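You operate a simulated robot arm through the tools that you are given. There is no shell and no other tool. Be economical: measure what you need, move in short steps, check, and stop when the job is done.

You run a simulated two-armed robot. Do the job below in one go: nothing can be reset, and whatever is moved stays where it is left.

Task
Fill the white pail with cold water to the 2 L mark and lid it.
Fine: fill it in the basin; carry it back to the trolley top with both hands.

It is judged by the outcome, as a careful person would: the job done as asked, and still so three seconds after it is handed in. It fails if anything else is knocked over, pushed out of place, dropped, spilled or broken. Lids that push on must go on centred and level and be pressed home; caps that screw on are set level and turned clockwise until they are tight.

Robot
Two 7-joint arms with two-finger parallel grippers on one trunk, on a base that drives. Base frame: it is fixed to the floor where the robot stands at the start and does not move with it; the origin is under the middle of the robot, x ahead of it, y to its left, z up; the surface under the hand at the start is at about z = 74.4. Units: cm, rad, N and s.
The left shoulder is at the start at [5, 17.7, 120.4], the right one opposite. With the tool pointing down near the work surface each hand reaches from about 10 to 68 cm from the robot's upright axis, wherever it stands, measured 20 degrees to its own side. Places, roughly: basin inside [60, -30, 70]; cold tap lever [80, -40, 110]; yellow pail [75, -125, 25]. Payload 3.43 kg a hand.
Tool frame (each hand has its own): the origin (TCP) lies between the finger pads and is the grasp point; the fingertips stand 3.4 cm ahead of it; z points along the fingers, y is the line along which they close. Largest opening 12.8 cm; finger width 2.4, thickness 1.2; the body of the gripper, 4.8 by 13 cm, starts 9.6 cm behind the TCP.
Orientation is told as [roll, pitch, yaw] about the base's x, y, z axes, in that order, counted from this pose: with the fingers straight down and closing along the base's y, the tool's x points along the base's -x, its y along +y and its z along -z.

Tools
- The arms move only by the tool step_arm. It takes "left_motion", "right_motion" or both (then of equal length, played together; a hand with none holds still); each is one flat list of numbers, 7 for each row, row after row: the shift along the base's x, y, z in cm, then the turn, a rotation vector about the base's x, y, z in rad, then the gripper command, from -1 (shut) to 1 (fully open), values between in proportion. In form: [dx, dy, dz, wx, wy, wz, fingers, dx, dy, dz, wx, wy, wz, fingers, ...]. A call has 1 to 20 rows; each row shifts and turns the commanded pose from where the row before left it. A row lasts 0.2 s, in which the tool goes at most 5 cm and 0.15 rad; a call with a longer step from one row to the next is refused whole, and so is a gripper value outside its range. A pose out of reach is approached as far as the arm can. The call stops where the force on the tool passes 90 N (or 10 N more than at its start, if that is more) or the arm is blocked; 0.2 s more then pass. Each finger travels about 10.8 cm/s and halts on what it meets, pressing with about 38 N; the grip force reading is that of the motor and also rises with nothing between the fingers. The clock runs only during rows and for 0.2 s after the last one: add rows that do not move to give the fingers time. The reply holds the time, the measured pose of the TCP, the force on the tool along the base axes, the opening and the grip force, in the units named above and with some noise, with the torque about the TCP (base axes, N m) and any sound that the robot's microphone picked up, and new pictures: "pictures" is both (left out), scene, wrist or none (wrist: the cameras of the hands that moved).
- Cameras (640 x 400 px; columns grow to the right, rows downward): "scene" is now at [16.5, 0.02, 139.17]; the picture's right is [-0.01, -1.00, 0.00], its down [-0.32, 0.00, -0.95] and it looks along [0.95, -0.01, -0.32] (base axes); focal length 214 px, centre (320, 200). "left" rides on the left gripper at [7.6, 1.1, -16] in its tool frame; the picture's right is [-0.15, 0.99, 0.00], its down [-0.88, -0.13, -0.46] and it looks along [-0.45, -0.07, 0.89] (tool axes); focal length 234 px, centre (320, 200). "right" rides on the right gripper at [7.6, -1.1, -16] in its tool frame; the picture's right is [0.15, 0.99, 0.00], its down [-0.88, 0.13, -0.46] and it looks along [-0.45, 0.07, 0.89] (tool axes); focal length 234 px, centre (320, 200). There is no depth. A picture from a camera that has moved, and an enlarged one, comes with that camera's place and axes in the base frame and with its lens.
- lift_body(by): slides the trunk up (or, below 0, down) by that many cm; the arms and the scene camera ride with it, the base frame stays. It gives what a move gives, with no picture.
- drive_base(legs): drives the robot by 1 to 6 legs, each [ahead, turn to the left] in cm and rad, along the robot's own axes; the way and the turn of a leg run together, so that a leg with both is an arc; at most 150 cm and 3.142 rad a leg. The arms and the cameras ride along, it lands a little off, and it stops where it bumps. It gives what a move gives, and a new picture of the scene camera.
- pan_tilt(pan, tilt): turns the head with the scene camera to pan (to the left, within 1.396 rad either way) and tilt (down, from -0.506 to 1.204), counted from straight ahead of the robot. It gives what a move gives, and a new picture of the scene camera.
- zoom(camera, box): a new picture of the part [left, top, right, bottom] of that camera's present view, enlarged. It takes no simulated time.
- finish_job(): hands the job in; it is judged then, once.

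Go step by step. Nothing tells you exact positions but the pictures and the camera data: compare them with the known pose of the tool, close in by small moves and look again before you grip or let go. The budget is 120 turns and 260 pictures, counting those below and the enlarged ones. Unless the task says otherwise, let go and move clear before handing in, and close with one line.

The tools are called after ">>>" by a JSON object that holds its "name" and its "arguments". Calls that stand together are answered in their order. step_arm: Moves the arms, as the interface text tells. Its arguments: {"type":"object","properties":{"left_motion":{"type":"array"},"right_motion":{"type":"array"},"pictures":{"type":"string","enum":["both","scene","wrist","none"]}},"required":[]} The other tools are called the same way: lift_body (by) slides the trunk up or down; drive_base (legs) drives the base; pan_tilt (pan, tilt) turns the head that bears the scene camera; zoom (camera, box) takes an enlarged picture of a part of a camera's view; finish_job () hands the job in.

At the start:

```text
time_s: 0.0
left_position: [28.55, 10.39, 137.92]
left_tool_rot: [-0.001, 0.0, 0.0]
left_contact_force: [-0.8, 0.2, -0.5]
left_moment: [0.0, 0.0, 0.0]
left_grip_width: 12.8
left_gripper_force: 0.0
right_position: [37.76, -22.37, 130.05]
right_tool_rot: [0.001, 0.001, -0.001]
right_contact_force: [-0.6, 0.2, 0.3]
right_moment: [-0.02, 0.0, 0.0]
right_grip_width: 12.78
right_gripper_force: 0.0
trunk travel left (down, up): [-37.5, 2.6]
robot x, y, heading: [0.12, 0.17, -0.001]
head pan, tilt: [-0.007, 0.321]
```

scene: 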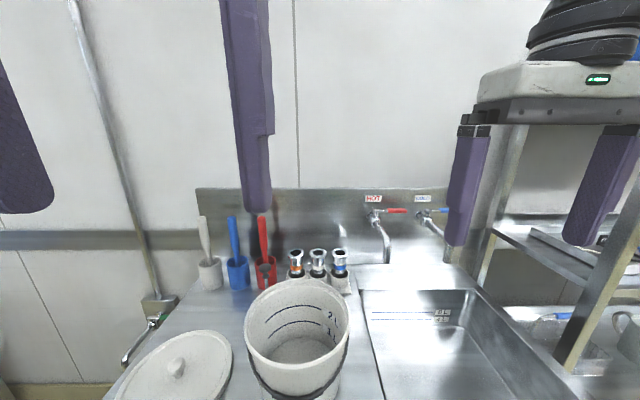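
right: 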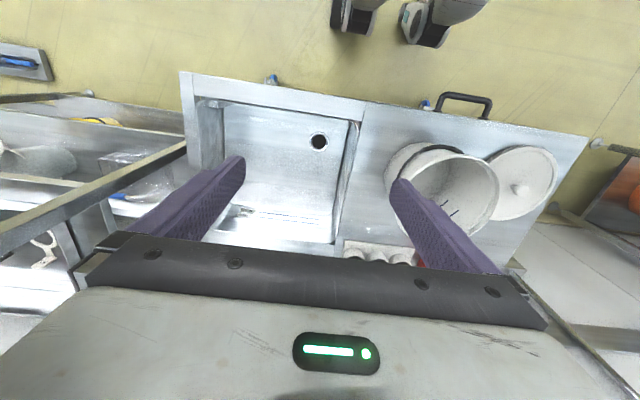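
left: 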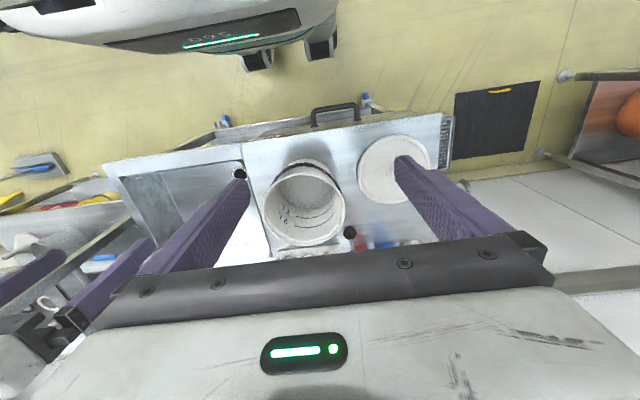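

I see a white pail at the middle of the work surface with its lid to the left, and a basin with hot and cold taps to the right. I'll look down for a better view and enlarge the taps.

>>> {"name": "pan_tilt", "arguments": {"pan": -0.2, "tilt": 0.85}}

>>> {"name": "pan_tilt", "arguments": {"pan": -0.5, "tilt": 0.4}}

>>> {"name": "zoom", "arguments": {"camera": "scene", "box": [160, 120, 400, 270]}}

```text
time_s: 0.9
left_position: [28.64, 10.58, 137.96]
left_tool_rot: [-0.001, -0.001, -0.001]
left_contact_force: [-0.6, -0.6, -0.9]
left_moment: [0.01, -0.01, -0.03]
left_grip_width: 12.8
left_gripper_force: 0.0
right_position: [37.87, -22.36, 130.01]
right_tool_rot: [0.001, 0.001, -0.002]
right_contact_force: [0.2, 0.7, -0.3]
right_moment: [-0.01, -0.01, 0.0]
right_grip_width: 12.78
right_gripper_force: 0.1
trunk travel left (down, up): [-37.5, 2.6]
robot x, y, heading: [-0.09, 0.03, 0.003]
head pan, tilt: [-0.201, 0.85]
camera scene: at [14.83, -1.48, 134.54], right [-0.2, -0.98, 0.0], down [-0.74, 0.15, -0.66], along [0.65, -0.13, -0.75], focal length 214 px, centre (320, 200)
```

scene: 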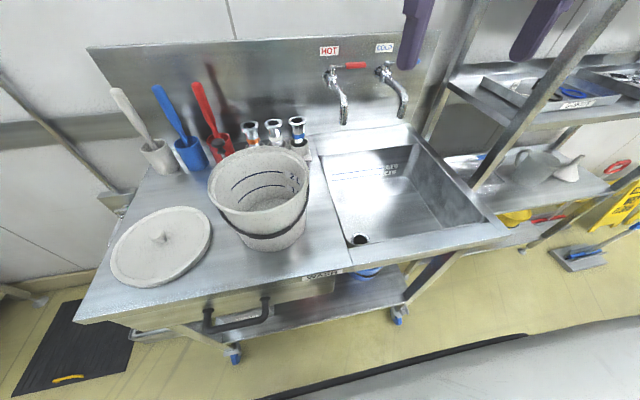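

```text
time_s: 1.9
left_position: [28.55, 10.49, 137.82]
left_tool_rot: [-0.002, 0.001, 0.001]
left_contact_force: [-0.7, -0.6, -0.5]
left_moment: [0.03, 0.0, 0.0]
left_grip_width: 12.79
left_gripper_force: 0.1
right_position: [37.91, -22.45, 130.07]
right_tool_rot: [-0.001, 0.0, 0.0]
right_contact_force: [-0.6, 0.2, 0.4]
right_moment: [0.0, -0.04, 0.01]
right_grip_width: 12.81
right_gripper_force: 0.1
trunk travel left (down, up): [-37.5, 2.6]
robot x, y, heading: [-0.26, 0.06, 0.001]
head pan, tilt: [-0.499, 0.4]
camera scene: at [15.31, -4.35, 138.44], right [-0.48, -0.88, 0.0], down [-0.34, 0.19, -0.92], along [0.81, -0.44, -0.39], focal length 214 px, centre (320, 200)
```

scene: 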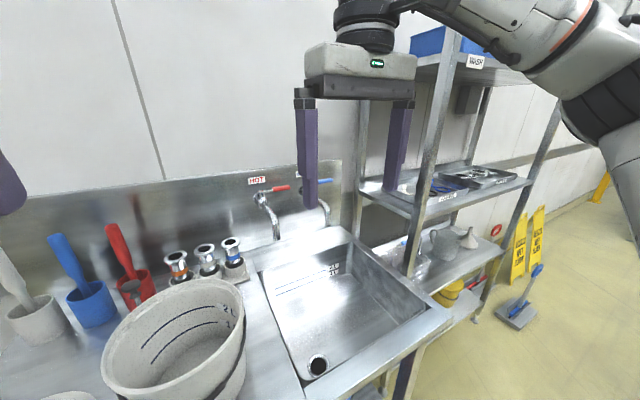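

```text
2.67 times, centred on (280, 195) of scene
camera zoom: at [15.31, -4.35, 138.44], right [-0.48, -0.88, 0.0], down [-0.34, 0.19, -0.92], along [0.81, -0.44, -0.39], focal length 572 px, centre (427, 213)
```

zoom: 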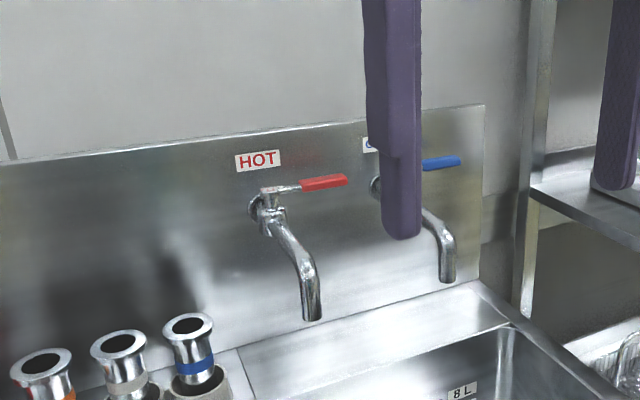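

The basin is to the right, with the hot tap (red lever) and the cold tap (blue lever) on the backsplash behind it. I'll look closely at the pail, its marks and the lid, and move the right hand aside so I can see the cold tap.

>>> {"name": "step_arm", "arguments": {"right_motion": [-5, -3, 3, 0, 0, 0, 1, -5, -3, 3, 0, 0, 0, 1, -4, -3, 3, 0, 0, 0, 1], "pictures": "none"}}

>>> {"name": "pan_tilt", "arguments": {"pan": 0.0, "tilt": 0.75}}

>>> {"name": "zoom", "arguments": {"camera": "scene", "box": [220, 120, 380, 220]}}

>>> {"name": "zoom", "arguments": {"camera": "scene", "box": [360, 20, 600, 170]}}

```text
refused: row 1 steps farther than a row can; nothing moved
```

```text
time_s: 2.8
left_position: [28.65, 10.52, 137.91]
left_tool_rot: [0.0, -0.001, -0.001]
left_contact_force: [0.2, 0.0, 0.6]
left_moment: [-0.02, -0.03, 0.02]
left_grip_width: 12.78
left_gripper_force: 0.1
right_position: [37.94, -22.39, 130.0]
right_tool_rot: [0.0, 0.001, 0.001]
right_contact_force: [-0.5, 0.2, -0.8]
right_moment: [0.02, -0.01, 0.01]
right_grip_width: 12.78
right_gripper_force: 0.1
trunk travel left (down, up): [-37.5, 2.6]
robot x, y, heading: [-0.18, -0.24, 0.0]
head pan, tilt: [0.0, 0.75]
camera scene: at [15.46, 0.07, 135.34], right [0.0, -1.0, 0.0], down [-0.68, 0.0, -0.73], along [0.73, 0.0, -0.68], focal length 214 px, centre (320, 200)
```

scene: 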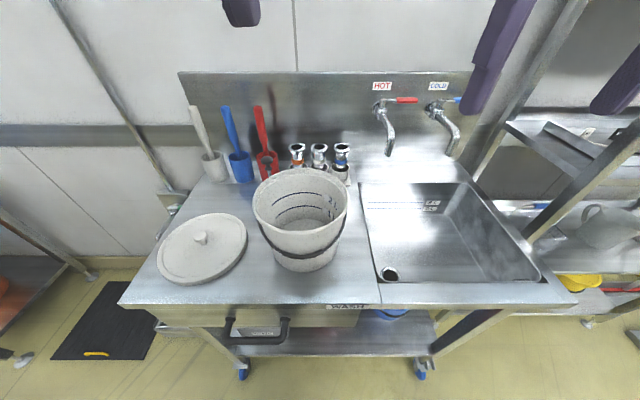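

```text
4.00 times, centred on (300, 170) of scene
camera zoom: at [15.46, 0.07, 135.34], right [0.0, -1.0, 0.0], down [-0.68, 0.0, -0.73], along [0.73, 0.0, -0.68], focal length 858 px, centre (400, 320)
```

zoom: 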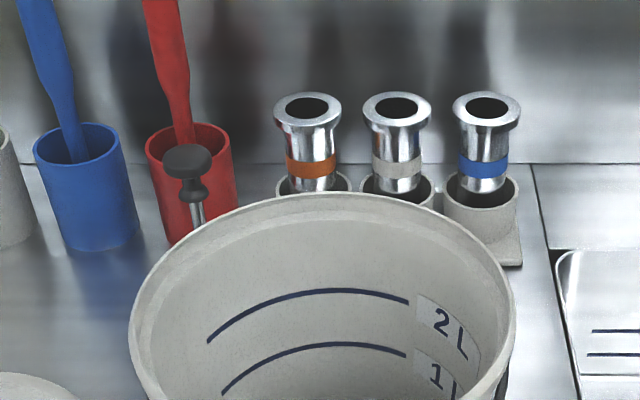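

```text
2.67 times, centred on (480, 95) of scene
camera zoom: at [15.46, 0.07, 135.34], right [0.0, -1.0, 0.0], down [-0.68, 0.0, -0.73], along [0.73, 0.0, -0.68], focal length 572 px, centre (-107, 480)
```

zoom: 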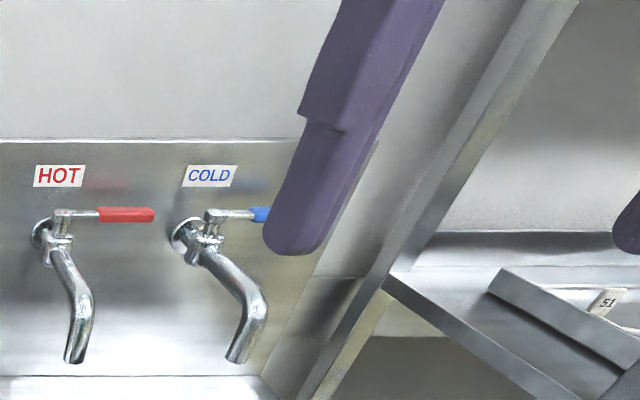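

Now I'll zoom in on the whole pail to get its geometry, and move the right hand back with smaller steps.

>>> {"name": "step_arm", "arguments": {"right_motion": [-3, -2, 2, 0, 0, 0, 1, -3, -2, 2, 0, 0, 0, 1, -3, -2, 2, 0, 0, 0, 1, -3, -2, 2, 0, 0, 0, 1, -3, -2, 2, 0, 0, 0, 1], "pictures": "none"}}

>>> {"name": "zoom", "arguments": {"camera": "scene", "box": [220, 160, 380, 280]}}

>>> {"name": "zoom", "arguments": {"camera": "scene", "box": [350, 60, 560, 300]}}

>>> {"name": "zoom", "arguments": {"camera": "left", "box": [90, 90, 470, 300]}}

```text
time_s: 4.0
left_position: [28.71, 10.53, 137.79]
left_tool_rot: [-0.001, 0.0, -0.001]
left_contact_force: [0.9, -0.2, 0.4]
left_moment: [0.0, -0.02, -0.01]
left_grip_width: 12.8
left_gripper_force: 0.1
right_position: [28.74, -26.52, 133.03]
right_tool_rot: [0.001, -0.001, 0.001]
right_contact_force: [-0.5, -0.2, 1.3]
right_moment: [0.01, 0.01, 0.03]
right_grip_width: 12.8
right_gripper_force: 0.1
right hand out of reach, approached as far as the arm can: row 3, 4, 5
trunk travel left (down, up): [-37.5, 2.6]
robot x, y, heading: [-0.1, 0.13, -0.001]
head pan, tilt: [0.0, 0.75]
```

```text
3.33 times, centred on (300, 220) of scene
camera zoom: at [15.45, 0.08, 135.34], right [0.0, -1.0, 0.0], down [-0.68, 0.0, -0.73], along [0.73, 0.0, -0.68], focal length 715 px, centre (387, 133)
```

zoom: 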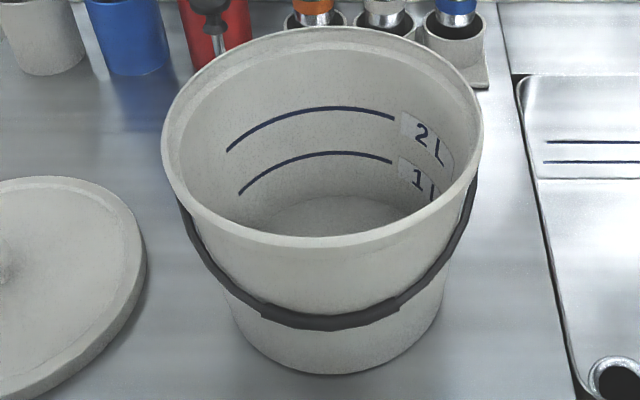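

```text
1.67 times, centred on (455, 180) of scene
camera zoom: at [15.45, 0.08, 135.34], right [0.0, -1.0, 0.0], down [-0.68, 0.0, -0.73], along [0.73, 0.0, -0.68], focal length 358 px, centre (95, 233)
```

zoom: 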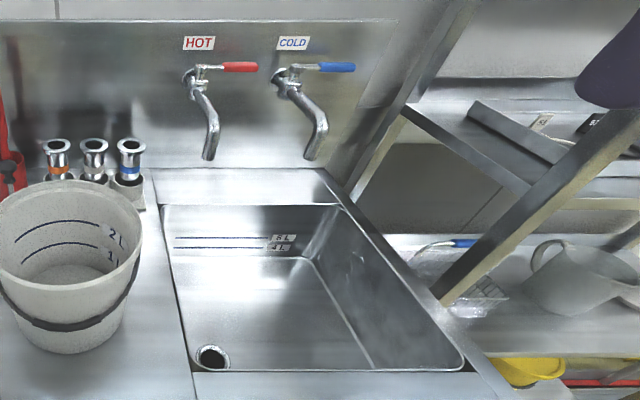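

```text
1.68 times, centred on (280, 195) of left
camera zoom: at [21.04, 11.85, 153.92], right [0.15, 0.99, 0.0], down [0.88, -0.13, 0.46], along [0.45, -0.07, -0.89], focal length 394 px, centre (387, 208)
```

zoom: 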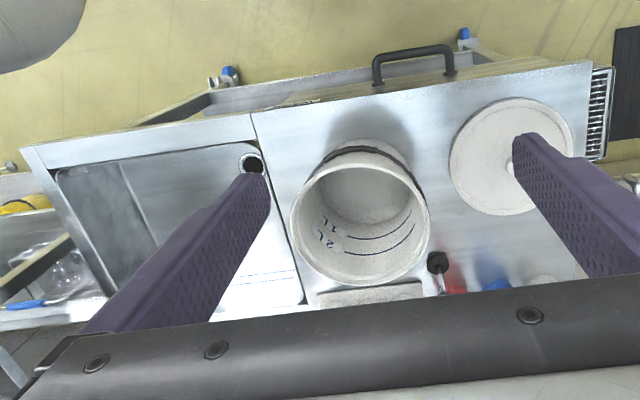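

Triangulating across the cameras puts the trolley top at z≈88, the basin floor at z≈75, and the pail at about (46, 4) with a rim of about 18 cm across. I'll shift the base about 17 cm to the right so both the pail and the cold tap are in reach of both arms.

>>> {"name": "drive_base", "arguments": {"legs": [[-40, 0], [0, -0.4], [43.5, 0], [0, 0.4]]}}

>>> {"name": "pan_tilt", "arguments": {"pan": 0.0, "tilt": 1.15}}

```text
time_s: 11.1
left_position: [29.07, -6.47, 137.82]
left_tool_rot: [-0.002, 0.001, -0.002]
left_contact_force: [-0.4, -0.1, 0.0]
left_moment: [-0.01, 0.0, 0.0]
left_grip_width: 12.8
left_gripper_force: 0.0
right_position: [29.02, -43.45, 133.1]
right_tool_rot: [0.0, -0.001, 0.001]
right_contact_force: [-1.2, 0.6, 0.4]
right_moment: [0.0, 0.01, -0.01]
right_grip_width: 12.77
right_gripper_force: 0.0
trunk travel left (down, up): [-37.5, 2.6]
robot x, y, heading: [0.42, -16.82, 0.002]
head pan, tilt: [0.0, 0.75]
camera scene: at [15.85, -16.87, 135.34], right [0.0, -1.0, 0.0], down [-0.68, 0.0, -0.73], along [0.73, 0.0, -0.68], focal length 214 px, centre (320, 200)
```

scene: 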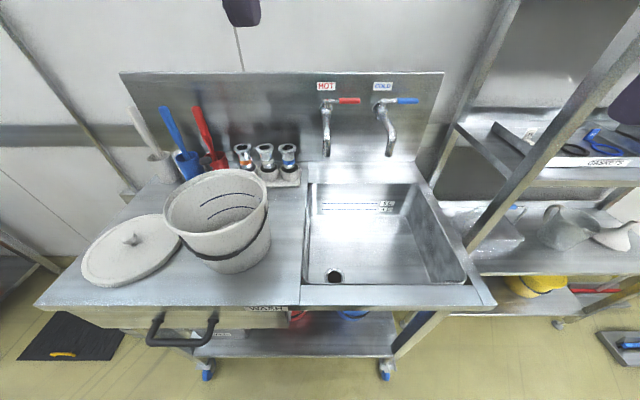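

```text
time_s: 12.0
left_position: [29.48, -6.17, 137.69]
left_tool_rot: [0.007, -0.007, 0.017]
left_contact_force: [38.2, 1.7, -21.8]
left_moment: [1.5, 1.28, 2.85]
left_grip_width: 12.72
left_gripper_force: 0.1
right_position: [29.15, -43.54, 132.97]
right_tool_rot: [0.002, 0.001, 0.002]
right_contact_force: [-0.7, -0.1, 0.3]
right_moment: [0.02, -0.06, -0.03]
right_grip_width: 12.8
right_gripper_force: 0.1
trunk travel left (down, up): [-37.5, 2.6]
robot x, y, heading: [0.02, -16.84, -0.005]
head pan, tilt: [0.0, 1.15]
camera scene: at [14.12, -16.82, 133.01], right [0.01, -1.0, 0.0], down [-0.87, -0.01, -0.49], along [0.49, 0.01, -0.87], focal length 214 px, centre (320, 200)
```

scene: 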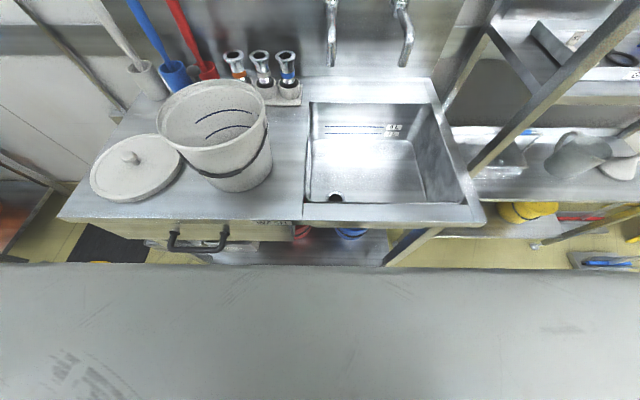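

The head touched the left hand when it tilted, so I'll tilt it back up. The triangulated pail rim is centred near (47, 4), z 107, radius about 9.3, and the cold spout end is near (68, -36, 104). I'll bring both hands above the rim sides and inspect.

>>> {"name": "pan_tilt", "arguments": {"pan": 0.0, "tilt": 0.75}}

>>> {"name": "step_arm", "arguments": {"left_motion": [2.05, 1.92, -1.7, 0, 0, 0, 1, 2.05, 1.92, -1.7, 0, 0, 0, 1, 2.05, 1.92, -1.7, 0, 0, 0, 1, 2.05, 1.92, -1.7, 0, 0, 0, 1, 2.05, 1.92, -1.7, 0, 0, 0, 1, 2.05, 1.92, -1.7, 0, 0, 0, 1, 2.05, 1.92, -1.7, 0, 0, 0, 1, 2.05, 1.92, -1.7, 0, 0, 0, 1, 2.05, 1.92, -1.7, 0, 0, 0, 1, 2.05, 1.92, -1.7, 0, 0, 0, 1], "right_motion": [2.05, 3.83, -1.3, 0, 0, 0, 1, 2.05, 3.83, -1.3, 0, 0, 0, 1, 2.05, 3.83, -1.3, 0, 0, 0, 1, 2.05, 3.83, -1.3, 0, 0, 0, 1, 2.05, 3.83, -1.3, 0, 0, 0, 1, 2.05, 3.83, -1.3, 0, 0, 0, 1, 2.05, 3.83, -1.3, 0, 0, 0, 1, 2.05, 3.83, -1.3, 0, 0, 0, 1, 2.05, 3.83, -1.3, 0, 0, 0, 1, 2.05, 3.83, -1.3, 0, 0, 0, 1]}}

```text
time_s: 12.9
left_position: [28.85, -6.47, 137.78]
left_tool_rot: [0.001, 0.002, -0.006]
left_contact_force: [0.9, 1.8, -0.1]
left_moment: [-0.01, 0.02, 0.0]
left_grip_width: 12.83
left_gripper_force: 0.0
right_position: [29.21, -43.39, 133.02]
right_tool_rot: [0.0, 0.0, 0.0]
right_contact_force: [0.1, 0.0, -0.2]
right_moment: [-0.01, 0.0, 0.01]
right_grip_width: 12.8
right_gripper_force: 0.0
trunk travel left (down, up): [-37.5, 2.6]
robot x, y, heading: [0.28, -17.02, -0.002]
head pan, tilt: [0.0, 0.75]
camera scene: at [15.86, -16.89, 135.32], right [0.0, -1.0, 0.0], down [-0.68, 0.0, -0.73], along [0.73, 0.0, -0.68], focal length 214 px, centre (320, 200)
```

scene: 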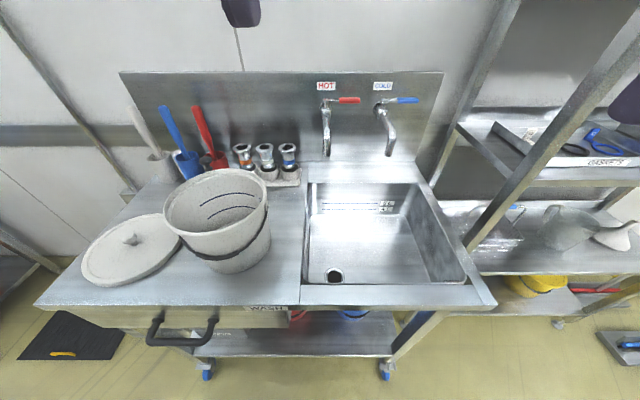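

```text
time_s: 15.3
left_position: [49.55, 12.8, 120.86]
left_tool_rot: [-0.002, 0.0, 0.0]
left_contact_force: [-1.1, -0.1, 1.1]
left_moment: [-0.08, -0.01, 0.0]
left_grip_width: 12.8
left_gripper_force: 0.0
right_position: [52.11, -10.52, 122.4]
right_tool_rot: [0.06, -0.004, -0.095]
right_contact_force: [0.1, 1.7, 0.7]
right_moment: [0.0, -0.05, 0.0]
right_grip_width: 12.79
right_gripper_force: 0.1
right hand out of reach, approached as far as the arm can: row 10
trunk travel left (down, up): [-37.5, 2.6]
robot x, y, heading: [0.28, -16.91, 0.003]
head pan, tilt: [0.0, 0.75]
stopped in row 10 (right hand): the arm was blocked; the commanded pose is now the measured one
camera scene: at [15.82, -16.84, 135.34], right [0.0, -1.0, 0.0], down [-0.68, 0.0, -0.73], along [0.73, 0.0, -0.68], focal length 214 px, centre (320, 200)
camera right: at [44.3, -11.96, 138.5], right [-0.05, 1.0, 0.06], down [0.88, 0.02, 0.47], along [0.46, 0.08, -0.88], focal length 234 px, centre (320, 200)
camera left: at [41.93, 14.15, 136.96], right [0.15, 0.99, 0.0], down [0.88, -0.13, 0.46], along [0.45, -0.07, -0.89], focal length 234 px, centre (320, 200)
```

scene: 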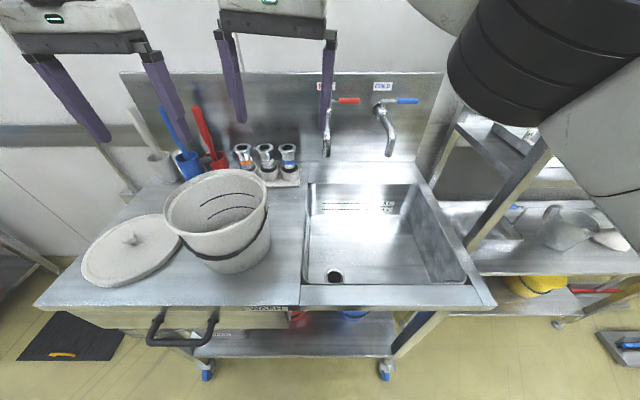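
right: 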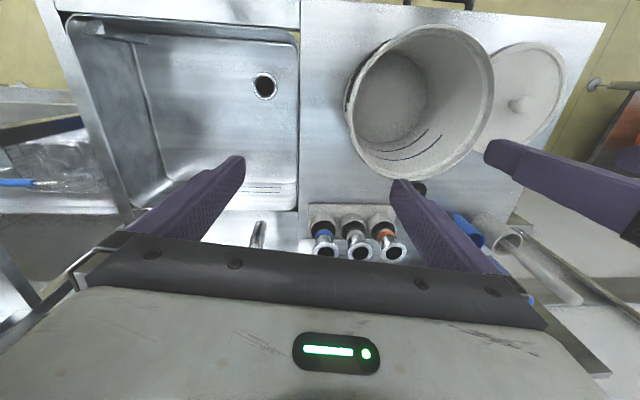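
left: 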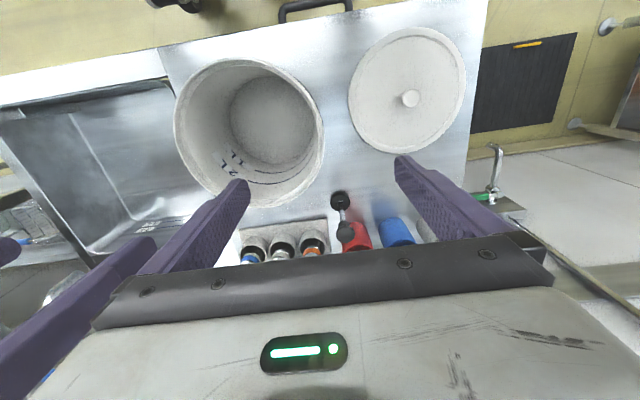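

The pail centre is confirmed near (46.5, 4), but the right hand reaches its limit this far across. I'll look at the bail hinges before I choose grip points.

>>> {"name": "zoom", "arguments": {"camera": "scene", "box": [150, 155, 290, 285]}}

>>> {"name": "zoom", "arguments": {"camera": "right", "box": [320, 10, 520, 200]}}

```text
3.08 times, centred on (220, 220) of scene
camera zoom: at [15.82, -16.84, 135.34], right [0.0, -1.0, 0.0], down [-0.68, 0.0, -0.73], along [0.73, 0.0, -0.68], focal length 660 px, centre (628, 138)
```

zoom: 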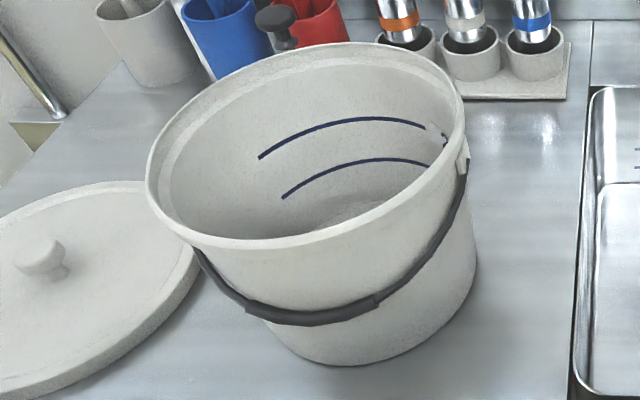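

```text
2.11 times, centred on (420, 105) of right
camera zoom: at [44.3, -11.96, 138.5], right [-0.05, 1.0, 0.06], down [0.88, 0.02, 0.47], along [0.46, 0.08, -0.88], focal length 493 px, centre (110, 400)
```

zoom: 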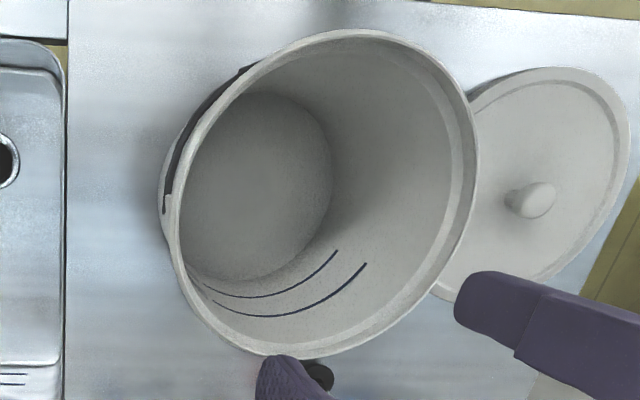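

The bail hinges sit at ±y on the pail. The plan is:

- **Move to the basin:** the left hand grips the rim front-left, clear of the bail, and moves the empty pail in under the spout.
- **Fill:** the right hand works the cold lever.
- **Carry back:** the right hand grips back-right and both hands lift.

I'll retract the hands, yaw the left one, then drive about 11 cm closer.

>>> {"name": "step_arm", "arguments": {"left_motion": [-2, 0, 0, 0, 0, 0.131, 1, -2, 0, 0, 0, 0, 0.131, 1, -2, 0, 0, 0, 0, 0.131, 1, -2, 0, 0, 0, 0, 0.131, 1, -2, 0, 0, 0, 0, 0.131, 1, -2, 0, 0, 0, 0, 0.131, 1], "right_motion": [-1.5, -3, 0.3, -0.06, 0, 0.095, 1, -1.5, -3, 0, 0, 0, 0, 1, -1.5, -3, 0, 0, 0, 0, 1, -1.5, -3, 0, 0, 0, 0, 1, -1.5, -3, 0, 0, 0, 0, 1, -1.5, -3, 0, 0, 0, 0, 1], "pictures": "none"}}

>>> {"name": "drive_base", "arguments": {"legs": [[11, 0]]}}

```text
time_s: 16.7
left_position: [37.36, 12.62, 121.05]
left_tool_rot: [0.0, -0.001, 0.785]
left_contact_force: [0.5, -0.2, 0.7]
left_moment: [-0.01, -0.01, -0.04]
left_grip_width: 12.83
left_gripper_force: 0.0
right_position: [42.81, -28.39, 122.7]
right_tool_rot: [0.001, -0.008, 0.006]
right_contact_force: [1.2, 0.6, -0.2]
right_moment: [0.04, -0.01, 0.01]
right_grip_width: 12.77
right_gripper_force: 0.1
trunk travel left (down, up): [-37.5, 2.6]
robot x, y, heading: [0.6, -17.01, -0.002]
head pan, tilt: [0.0, 0.75]
```

```text
time_s: 17.8
left_position: [44.88, 12.65, 120.87]
left_tool_rot: [-0.001, 0.001, 0.784]
left_contact_force: [-0.5, 0.3, -0.1]
left_moment: [-0.02, -0.03, -0.02]
left_grip_width: 12.79
left_gripper_force: 0.1
right_position: [50.49, -28.47, 122.71]
right_tool_rot: [0.0, -0.007, 0.003]
right_contact_force: [0.1, 0.5, 0.0]
right_moment: [-0.01, -0.05, 0.02]
right_grip_width: 12.82
right_gripper_force: 0.0
trunk travel left (down, up): [-37.5, 2.6]
robot x, y, heading: [7.97, -17.18, -0.004]
head pan, tilt: [0.0, 0.75]
stopped in leg 1: the robot was blocked; the commanded pose is now the measured one
camera scene: at [23.3, -16.95, 135.36], right [0.0, -1.0, 0.0], down [-0.68, 0.0, -0.73], along [0.73, 0.0, -0.68], focal length 214 px, centre (320, 200)
```

scene: 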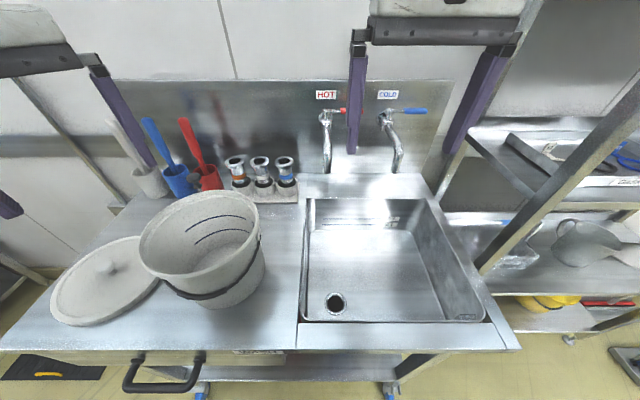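

The base met the trolley at x≈8, and the drain still measures in the same place, so nothing shifted. I'll back off 1 cm and take the left hand to the front-left rim.

>>> {"name": "drive_base", "arguments": {"legs": [[-1.2, 0]]}}

>>> {"name": "step_arm", "arguments": {"left_motion": [-1.2, -0.6, -2.3, 0, 0, 0, 1, -1.2, -0.6, -2.3, 0, 0, 0, 1, -1.2, -0.6, -2.2, 0, 0, 0, 1, 0, 0, 0, 0, 0, 0, 1]}}

```text
time_s: 18.6
left_position: [44.03, 12.7, 120.82]
left_tool_rot: [0.0, 0.002, 0.786]
left_contact_force: [-0.4, 0.2, -0.4]
left_moment: [0.01, -0.01, 0.0]
left_grip_width: 12.82
left_gripper_force: 0.0
right_position: [49.43, -28.43, 122.75]
right_tool_rot: [0.002, -0.005, 0.004]
right_contact_force: [0.2, 0.0, 0.8]
right_moment: [-0.02, 0.03, 0.02]
right_grip_width: 12.8
right_gripper_force: 0.0
trunk travel left (down, up): [-37.5, 2.6]
robot x, y, heading: [6.97, -16.91, -0.009]
head pan, tilt: [0.0, 0.75]
camera scene: at [22.27, -16.95, 135.34], right [0.0, -1.0, 0.0], down [-0.68, 0.0, -0.73], along [0.73, 0.0, -0.68], focal length 214 px, centre (320, 200)
```

scene: 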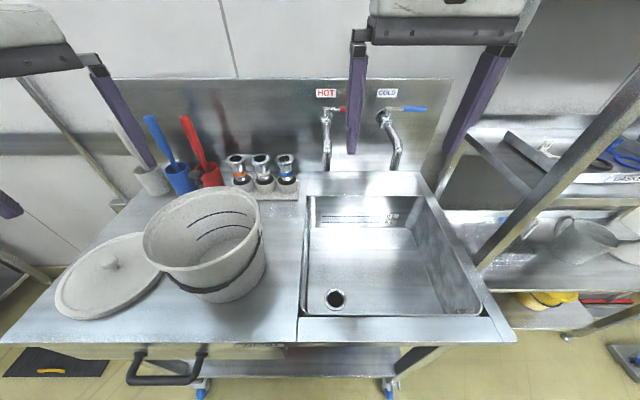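

```text
time_s: 19.6
left_position: [40.43, 10.93, 113.91]
left_tool_rot: [0.002, 0.002, 0.786]
left_contact_force: [-0.6, -0.2, -0.4]
left_moment: [0.03, 0.01, -0.01]
left_grip_width: 12.81
left_gripper_force: 0.1
right_position: [49.49, -28.6, 122.72]
right_tool_rot: [0.001, -0.005, 0.003]
right_contact_force: [0.0, -0.5, 0.6]
right_moment: [0.02, -0.01, 0.05]
right_grip_width: 12.81
right_gripper_force: 0.0
trunk travel left (down, up): [-37.5, 2.6]
robot x, y, heading: [6.75, -16.94, -0.007]
head pan, tilt: [0.0, 0.75]
camera scene: at [22.3, -16.96, 135.34], right [0.0, -1.0, 0.0], down [-0.68, 0.0, -0.73], along [0.73, 0.0, -0.68], focal length 214 px, centre (320, 200)
camera left: at [34.22, 6.53, 130.01], right [-0.6, 0.8, 0.0], down [0.72, 0.53, 0.45], along [0.36, 0.27, -0.89], focal length 234 px, centre (320, 200)
```

scene: 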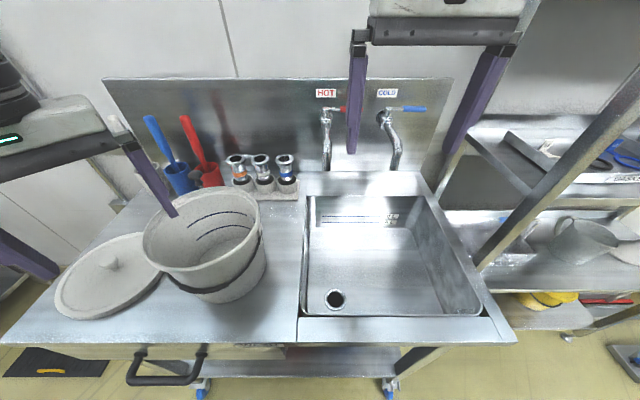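
left: 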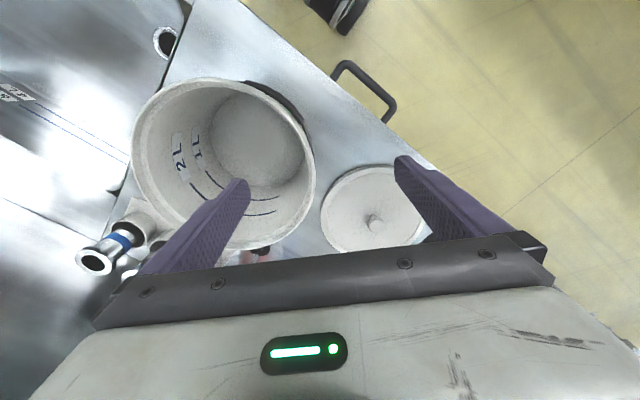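

The left fingers straddle the rim at front-left. I'll descend 8 cm, then close slowly on the wall.

>>> {"name": "step_arm", "arguments": {"left_motion": [0, 0, -2, 0, 0, 0, 1, 0, 0, -2, 0, 0, 0, 1, 0, 0, -2, 0, 0, 0, 1, 0, 0, -2, 0, 0, 0, 1, 0, 0, 0, 0, 0, 0, 0.3, 0, 0, 0, 0, 0, 0, -0.2, 0, 0, 0, 0, 0, 0, -0.4]}}

```text
time_s: 21.2
left_position: [40.27, 10.95, 105.87]
left_tool_rot: [0.001, 0.002, 0.786]
left_contact_force: [0.3, 0.0, -0.5]
left_moment: [-0.04, -0.01, -0.01]
left_grip_width: 3.87
left_gripper_force: 0.0
right_position: [49.49, -28.47, 122.72]
right_tool_rot: [-0.002, -0.005, 0.003]
right_contact_force: [-0.1, 1.3, 0.1]
right_moment: [-0.02, -0.04, 0.02]
right_grip_width: 12.8
right_gripper_force: 0.1
trunk travel left (down, up): [-37.5, 2.6]
robot x, y, heading: [6.88, -17.08, -0.002]
head pan, tilt: [0.0, 0.75]
camera scene: at [22.3, -16.95, 135.34], right [0.0, -1.0, 0.0], down [-0.68, 0.0, -0.73], along [0.73, 0.0, -0.68], focal length 214 px, centre (320, 200)
camera left: at [34.19, 6.55, 122.05], right [-0.6, 0.8, 0.0], down [0.72, 0.53, 0.45], along [0.36, 0.27, -0.89], focal length 234 px, centre (320, 200)
```

scene: 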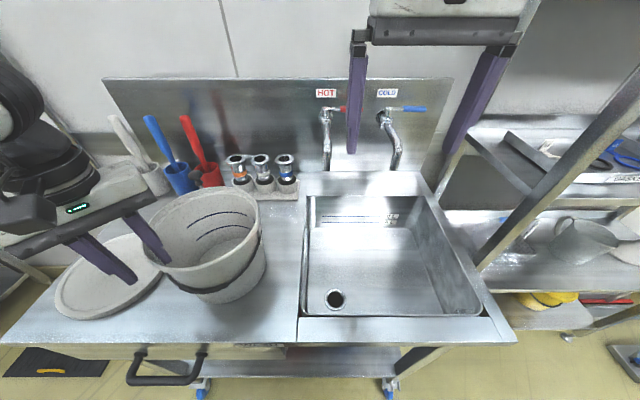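
left: 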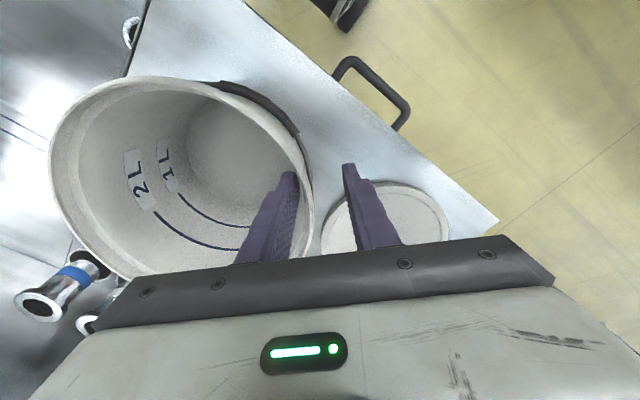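

The inner finger is inside the rim wall and the outer one is outside. I'll nudge 0.6 cm inward and close.

>>> {"name": "step_arm", "arguments": {"left_motion": [0.4, -0.45, 0, 0, 0, 0, -0.5, 0, 0, 0, 0, 0, 0, -0.7, 0, 0, 0, 0, 0, 0, -1, 0, 0, 0, 0, 0, 0, -1, 0, 0, 0, 0, 0, 0, -1]}}

```text
time_s: 22.4
left_position: [40.87, 10.44, 106.18]
left_tool_rot: [-0.001, 0.0, 0.785]
left_contact_force: [3.1, -0.5, 8.6]
left_moment: [-1.28, -1.0, 0.29]
left_grip_width: 0.81
left_gripper_force: 38.6
right_position: [49.43, -28.47, 122.61]
right_tool_rot: [0.0, -0.005, 0.003]
right_contact_force: [-0.3, -0.2, 0.0]
right_moment: [-0.02, 0.0, 0.03]
right_grip_width: 12.81
right_gripper_force: 0.1
trunk travel left (down, up): [-37.5, 2.6]
robot x, y, heading: [6.81, -17.05, -0.005]
head pan, tilt: [0.0, 0.75]
camera scene: at [22.28, -16.97, 135.34], right [0.0, -1.0, 0.0], down [-0.68, 0.0, -0.73], along [0.73, 0.0, -0.68], focal length 214 px, centre (320, 200)
camera left: at [34.6, 6.05, 122.12], right [-0.6, 0.8, 0.0], down [0.71, 0.53, 0.46], along [0.37, 0.27, -0.89], focal length 234 px, centre (320, 200)
```

scene: 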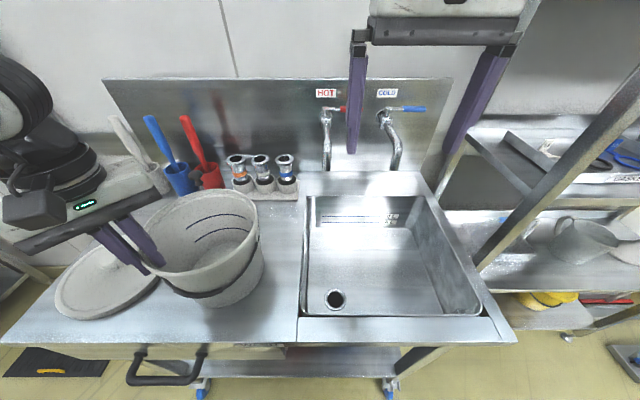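
left: 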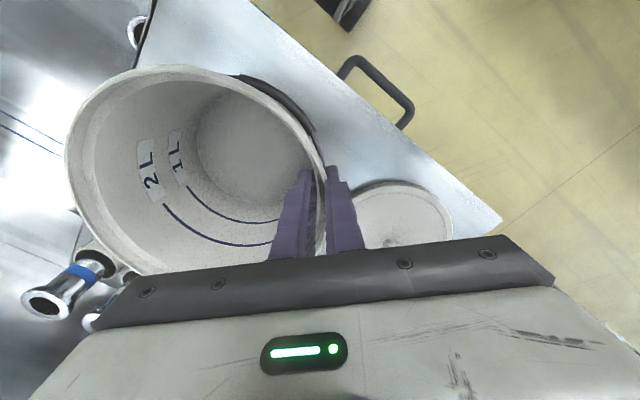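

The grip is firm on a 0.8 cm wall. The moment shows the tapered wall wants the tool tilted slightly outward, so I'll comply and then test-lift.

>>> {"name": "step_arm", "arguments": {"left_motion": [0, 0, 0, -0.035, -0.028, 0, -1, 0, 0, 0, -0.035, -0.028, 0, -1, 0, 0, 0, 0, 0, 0, -1], "pictures": "none"}}

>>> {"name": "step_arm", "arguments": {"left_motion": [0, 0, 1, 0, 0, 0, -1, 0, 0, 1, 0, 0, 0, -1, 0, 0, 1, 0, 0, 0, -1, 0, 0, 0.5, 0, 0, 0, -1, 0, 0, 0, 0, 0, 0, -1]}}

```text
time_s: 23.2
left_position: [40.72, 10.45, 106.03]
left_tool_rot: [-0.085, 0.011, 0.785]
left_contact_force: [-0.2, 2.3, 4.6]
left_moment: [0.37, -0.75, 0.34]
left_grip_width: 0.5
left_gripper_force: 38.6
right_position: [49.42, -28.51, 122.56]
right_tool_rot: [-0.001, -0.004, 0.002]
right_contact_force: [0.1, 0.3, -0.5]
right_moment: [-0.02, -0.02, 0.0]
right_grip_width: 12.82
right_gripper_force: 0.1
trunk travel left (down, up): [-37.5, 2.6]
robot x, y, heading: [6.79, -17.03, -0.001]
head pan, tilt: [0.0, 0.75]
```

```text
time_s: 24.4
left_position: [40.91, 10.52, 109.56]
left_tool_rot: [-0.088, 0.014, 0.784]
left_contact_force: [0.1, 0.3, -0.9]
left_moment: [0.1, 0.14, 0.01]
left_grip_width: 0.52
left_gripper_force: 38.5
right_position: [49.42, -28.45, 122.58]
right_tool_rot: [0.0, -0.005, 0.004]
right_contact_force: [-0.4, -0.8, 0.7]
right_moment: [-0.01, 0.01, 0.03]
right_grip_width: 12.76
right_gripper_force: 0.1
trunk travel left (down, up): [-37.5, 2.6]
robot x, y, heading: [6.77, -16.81, 0.0]
head pan, tilt: [0.0, 0.75]
camera scene: at [22.31, -16.94, 135.33], right [0.0, -1.0, 0.0], down [-0.68, 0.0, -0.73], along [0.73, 0.0, -0.68], focal length 214 px, centre (320, 200)
camera left: at [33.77, 7.22, 125.5], right [-0.59, 0.8, -0.09], down [0.69, 0.56, 0.45], along [0.41, 0.21, -0.89], focal length 234 px, centre (320, 200)
```

scene: 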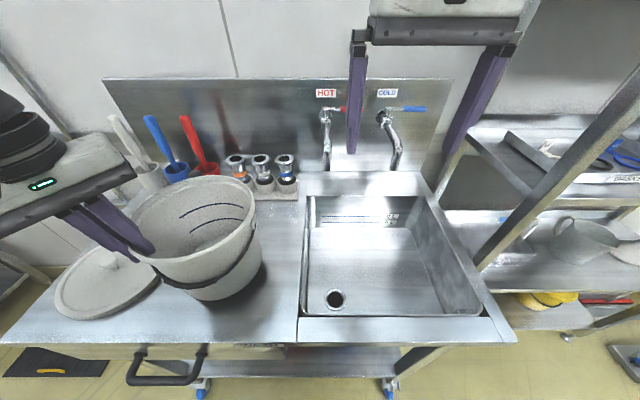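
left: 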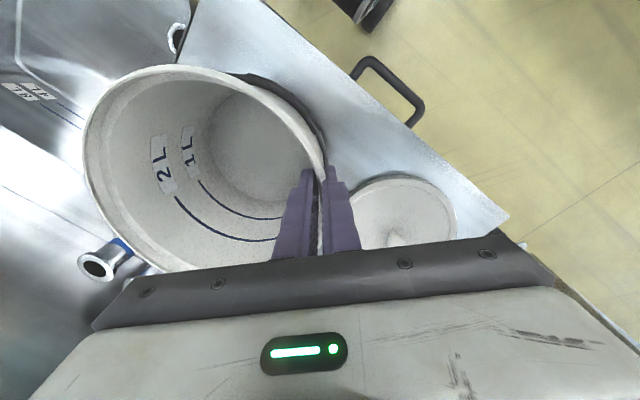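

The pail hangs level and light. I'll move the right hand aside and carry the pail over the front of the basin.

>>> {"name": "step_arm", "arguments": {"left_motion": [0, 0, 0.6, 0, 0, 0, -1, 0, -1, 0.7, 0, 0, 0, -1, 0.3, -3, 0, 0, 0, 0, -1, 0.3, -3, 0, 0, 0, 0, -1, 0.3, -3, 0, 0, 0, 0, -1, 0.3, -3, 0, 0, 0, 0, -1, 0.3, -3, 0, 0, 0, 0, -1, 0.3, -3, 0, 0, 0, 0, -1, 0.3, -3, 0, 0, 0, 0, -1, 0.3, -3, 0, 0, 0, 0, -1, 0.3, -3, 0, 0, 0, 0, -1, 0.3, -3, 0, 0, 0, 0, -1, 0.2, -3, 0, 0, 0, 0, -1, 0, -3, 0, 0, 0, 0, -1, 0, -2, 0, 0, 0, 0, -1, 0, 0, 0, 0, 0, 0, -1], "right_motion": [-1, -3, 0.5, 0, 0, 0, 1, -1, -3, 0.5, 0, 0, 0, 1, -1, -3, 0.5, 0, 0, 0, 1, -1, -3, 0.5, 0, 0, 0, 1, -1, -3, 0.5, 0, 0, 0, 1, -1, -3, 0.5, 0, 0, 0, 1, -1, -3, 0, 0, 0, 0, 1, 0, 0, 0, 0, 0, 0, 1, 0, 0, 0, 0, 0, 0, 1, 0, 0, 0, 0, 0, 0, 1, 0, 0, 0, 0, 0, 0, 1, 0, 0, 0, 0, 0, 0, 1, 0, 0, 0, 0, 0, 0, 1, 0, 0, 0, 0, 0, 0, 1, 0, 0, 0, 0, 0, 0, 1, 0, 0, 0, 0, 0, 0, 1]}}

```text
time_s: 27.8
left_position: [43.98, -28.63, 110.84]
left_tool_rot: [-0.087, 0.013, 0.784]
left_contact_force: [-0.7, -0.4, -0.8]
left_moment: [0.13, 0.09, 0.0]
left_grip_width: 0.53
left_gripper_force: 37.9
right_position: [42.56, -49.54, 125.81]
right_tool_rot: [-0.001, -0.006, 0.004]
right_contact_force: [0.2, 0.0, 0.2]
right_moment: [0.0, 0.0, 0.02]
right_grip_width: 12.8
right_gripper_force: 0.1
trunk travel left (down, up): [-37.5, 2.6]
robot x, y, heading: [6.96, -17.37, -0.002]
head pan, tilt: [0.0, 0.75]
camera scene: at [22.32, -16.93, 135.33], right [0.0, -1.0, 0.0], down [-0.68, 0.0, -0.73], along [0.73, 0.0, -0.68], focal length 214 px, centre (320, 200)
camera right: at [34.94, -50.7, 141.73], right [-0.15, 0.99, 0.0], down [0.88, 0.13, 0.46], along [0.45, 0.07, -0.89], focal length 234 px, centre (320, 200)
camera left: at [37.06, -31.87, 126.79], right [-0.59, 0.8, -0.09], down [0.69, 0.56, 0.45], along [0.41, 0.21, -0.89], focal length 234 px, centre (320, 200)
```

scene: 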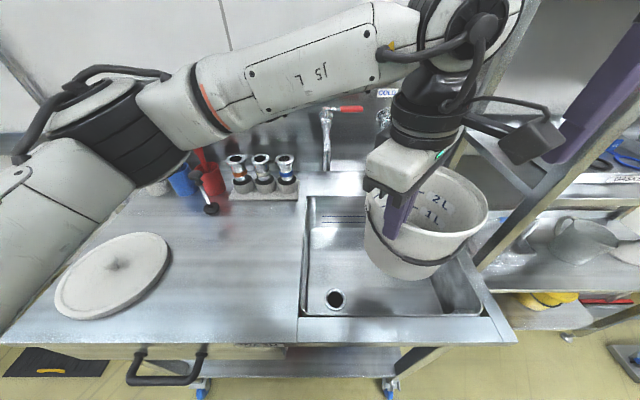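
right: 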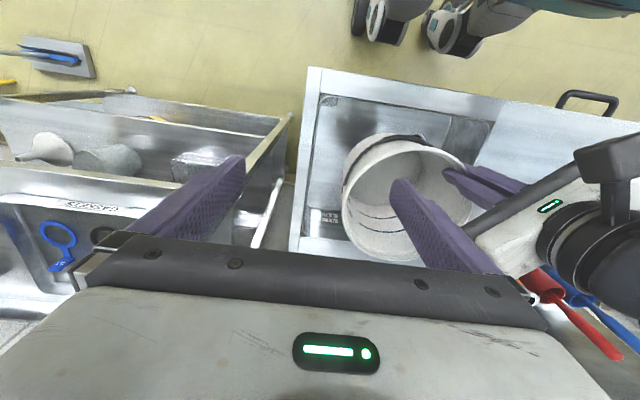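
left: 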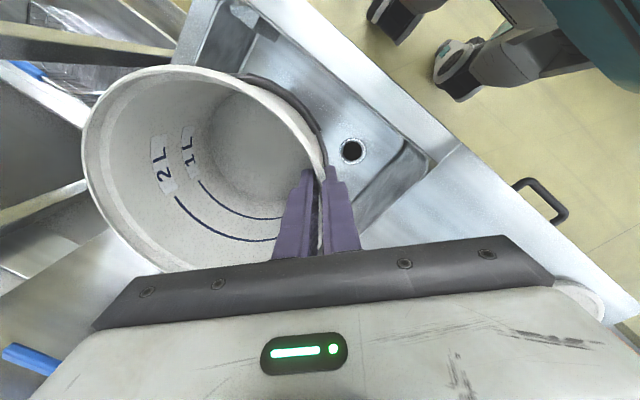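

The pail is over the basin with its centre near (49.5, -35.7). I'll move forward 3 cm and lower 16.5 cm, staying just above the basin floor.

>>> {"name": "step_arm", "arguments": {"left_motion": [1.5, 0, 0, 0, 0, 0, -1, 1.5, 0, -1, 0, 0, 0, -1, 0, 0, -2, 0, 0, 0, -1, 0, 0, -2, 0, 0, 0, -1, 0, 0, -2, 0, 0, 0, -1, 0, 0, -2, 0, 0, 0, -1, 0, 0, -2, 0, 0, 0, -1, 0, 0, -2, 0, 0, 0, -1, 0, 0, -1.5, 0, 0, 0, -1, 0, 0, -1, 0, 0, 0, -1, 0, 0, -1, 0, 0, 0, -1, 0, 0, 0, 0, 0, 0, -1]}}

```text
time_s: 30.4
left_position: [46.98, -28.49, 94.25]
left_tool_rot: [-0.086, 0.013, 0.783]
left_contact_force: [-0.8, 1.0, -1.6]
left_moment: [0.11, 0.12, 0.04]
left_grip_width: 0.48
left_gripper_force: 38.3
right_position: [42.51, -49.49, 125.67]
right_tool_rot: [0.0, -0.005, 0.003]
right_contact_force: [-0.9, -0.5, -0.1]
right_moment: [-0.01, 0.01, -0.02]
right_grip_width: 12.82
right_gripper_force: 0.0
trunk travel left (down, up): [-37.5, 2.6]
robot x, y, heading: [6.91, -17.22, 0.002]
head pan, tilt: [0.0, 0.75]
camera scene: at [22.31, -16.95, 135.33], right [0.0, -1.0, 0.0], down [-0.68, 0.0, -0.73], along [0.73, 0.0, -0.68], focal length 214 px, centre (320, 200)
camera left: at [39.97, -31.84, 110.29], right [-0.59, 0.8, -0.09], down [0.69, 0.56, 0.46], along [0.41, 0.21, -0.89], focal length 234 px, centre (320, 200)
```

scene: 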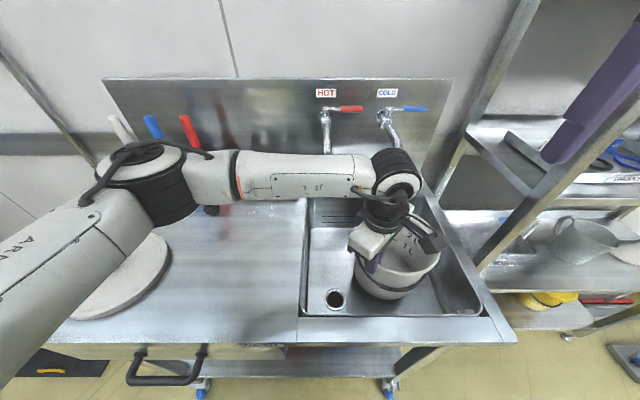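
left: 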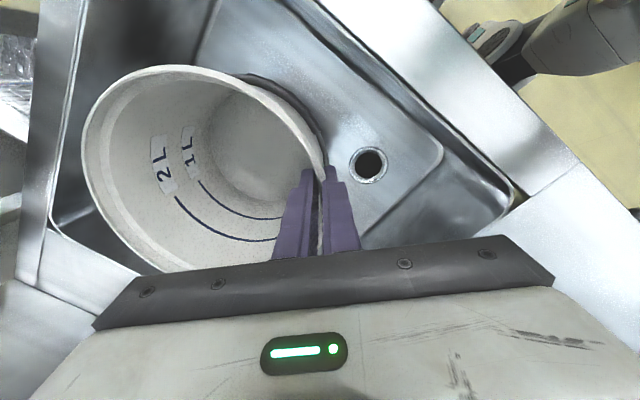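

There is still about 1.5 cm to the floor. I'll slide the pail toward the spout in two parts, watching the forearm clearance to the taps.

>>> {"name": "step_arm", "arguments": {"left_motion": [1.5, 0, 0, 0, 0, 0, -1, 1.5, 0, 0, 0, 0, 0, -1, 1.5, 0, 0, 0, 0, 0, -1, 1.5, 0, 0, 0, 0, 0, -1, 0, 0, 0, 0, 0, 0, -1]}}

>>> {"name": "zoom", "arguments": {"camera": "scene", "box": [290, 70, 490, 330]}}

>>> {"name": "zoom", "arguments": {"camera": "right", "box": [200, 80, 640, 355]}}

```text
time_s: 31.6
left_position: [53.0, -28.74, 94.29]
left_tool_rot: [-0.087, 0.011, 0.783]
left_contact_force: [-0.9, -0.8, -2.7]
left_moment: [0.12, 0.12, 0.02]
left_grip_width: 0.52
left_gripper_force: 38.1
right_position: [42.48, -49.5, 125.69]
right_tool_rot: [-0.001, -0.006, 0.003]
right_contact_force: [-0.3, -0.6, -0.1]
right_moment: [0.02, 0.01, 0.03]
right_grip_width: 12.8
right_gripper_force: 0.3
trunk travel left (down, up): [-37.5, 2.6]
robot x, y, heading: [6.75, -16.86, -0.002]
head pan, tilt: [0.0, 0.75]
camera scene: at [22.31, -16.95, 135.33], right [0.0, -1.0, 0.0], down [-0.68, 0.0, -0.73], along [0.73, 0.0, -0.68], focal length 214 px, centre (320, 200)
camera left: at [46.0, -31.89, 110.31], right [-0.59, 0.8, -0.09], down [0.69, 0.56, 0.46], along [0.41, 0.21, -0.89], focal length 234 px, centre (320, 200)
```

scene: 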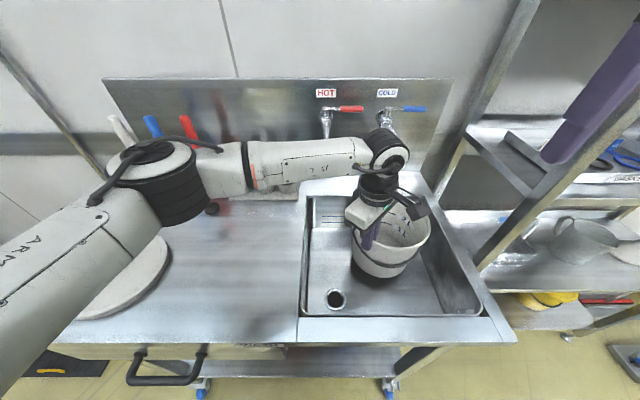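
left: 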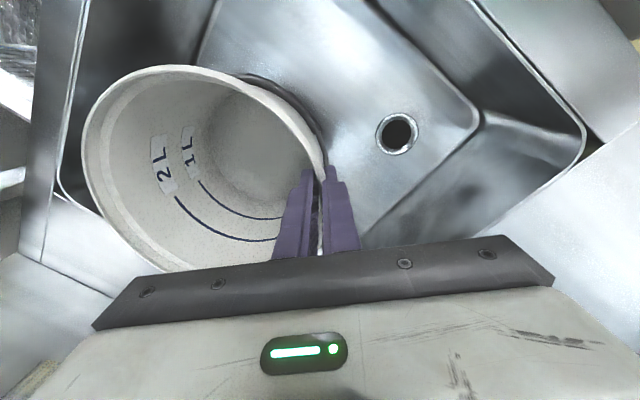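

```text
1.54 times, centred on (390, 200) of scene
camera zoom: at [22.31, -16.95, 135.33], right [0.0, -1.0, 0.0], down [-0.68, 0.0, -0.73], along [0.73, 0.0, -0.68], focal length 330 px, centre (212, 200)
```

zoom: 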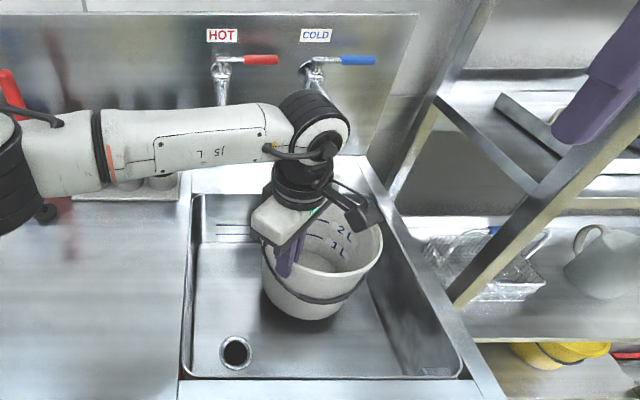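

```text
1.45 times, centred on (420, 218) of right
camera zoom: at [34.93, -50.72, 141.73], right [-0.15, 0.99, 0.0], down [0.88, 0.13, 0.46], along [0.45, 0.07, -0.89], focal length 341 px, centre (174, 174)
```

zoom: 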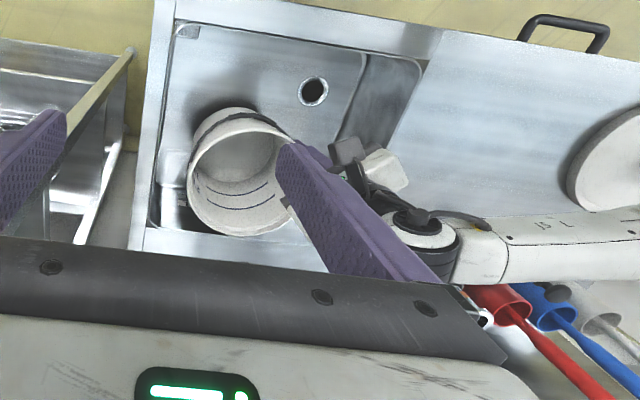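

There's enough clearance to the taps. I'll move 3.5 cm more and then lower until the pail stands on the basin floor.

>>> {"name": "step_arm", "arguments": {"left_motion": [1, 0, 0, 0, 0, 0, -1, 1, 0, 0, 0, 0, 0, -1, 1, 0, 0, 0, 0, 0, -1, 0.5, 0, 0, 0, 0, 0, -1, 0, 0, -0.5, 0, 0, 0, -1, 0, 0, -0.5, 0, 0, 0, -1, 0, 0, 0, 0, 0, 0, -1], "pictures": "wrist"}}

```text
time_s: 33.2
left_position: [56.49, -28.58, 93.26]
left_tool_rot: [-0.086, 0.012, 0.785]
left_contact_force: [0.7, -0.4, -0.5]
left_moment: [0.11, 0.06, 0.01]
left_grip_width: 0.52
left_gripper_force: 37.3
right_position: [42.57, -49.5, 125.67]
right_tool_rot: [-0.001, -0.005, 0.002]
right_contact_force: [-0.8, 0.5, -0.1]
right_moment: [0.03, 0.01, 0.01]
right_grip_width: 12.78
right_gripper_force: 0.1
trunk travel left (down, up): [-37.5, 2.6]
robot x, y, heading: [6.93, -17.23, -0.004]
head pan, tilt: [0.0, 0.75]
camera left: at [49.46, -31.82, 109.3], right [-0.59, 0.8, -0.09], down [0.69, 0.56, 0.46], along [0.41, 0.21, -0.89], focal length 234 px, centre (320, 200)
```

left: 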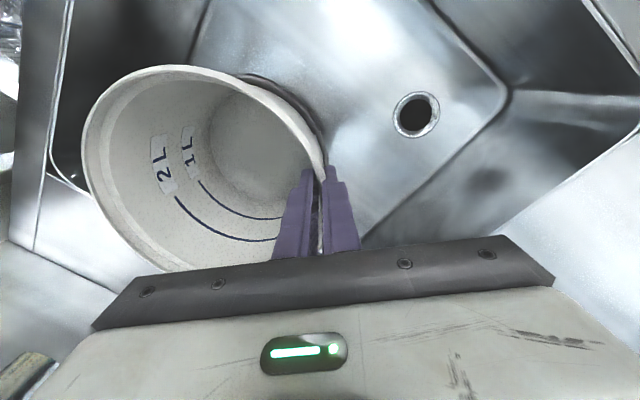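

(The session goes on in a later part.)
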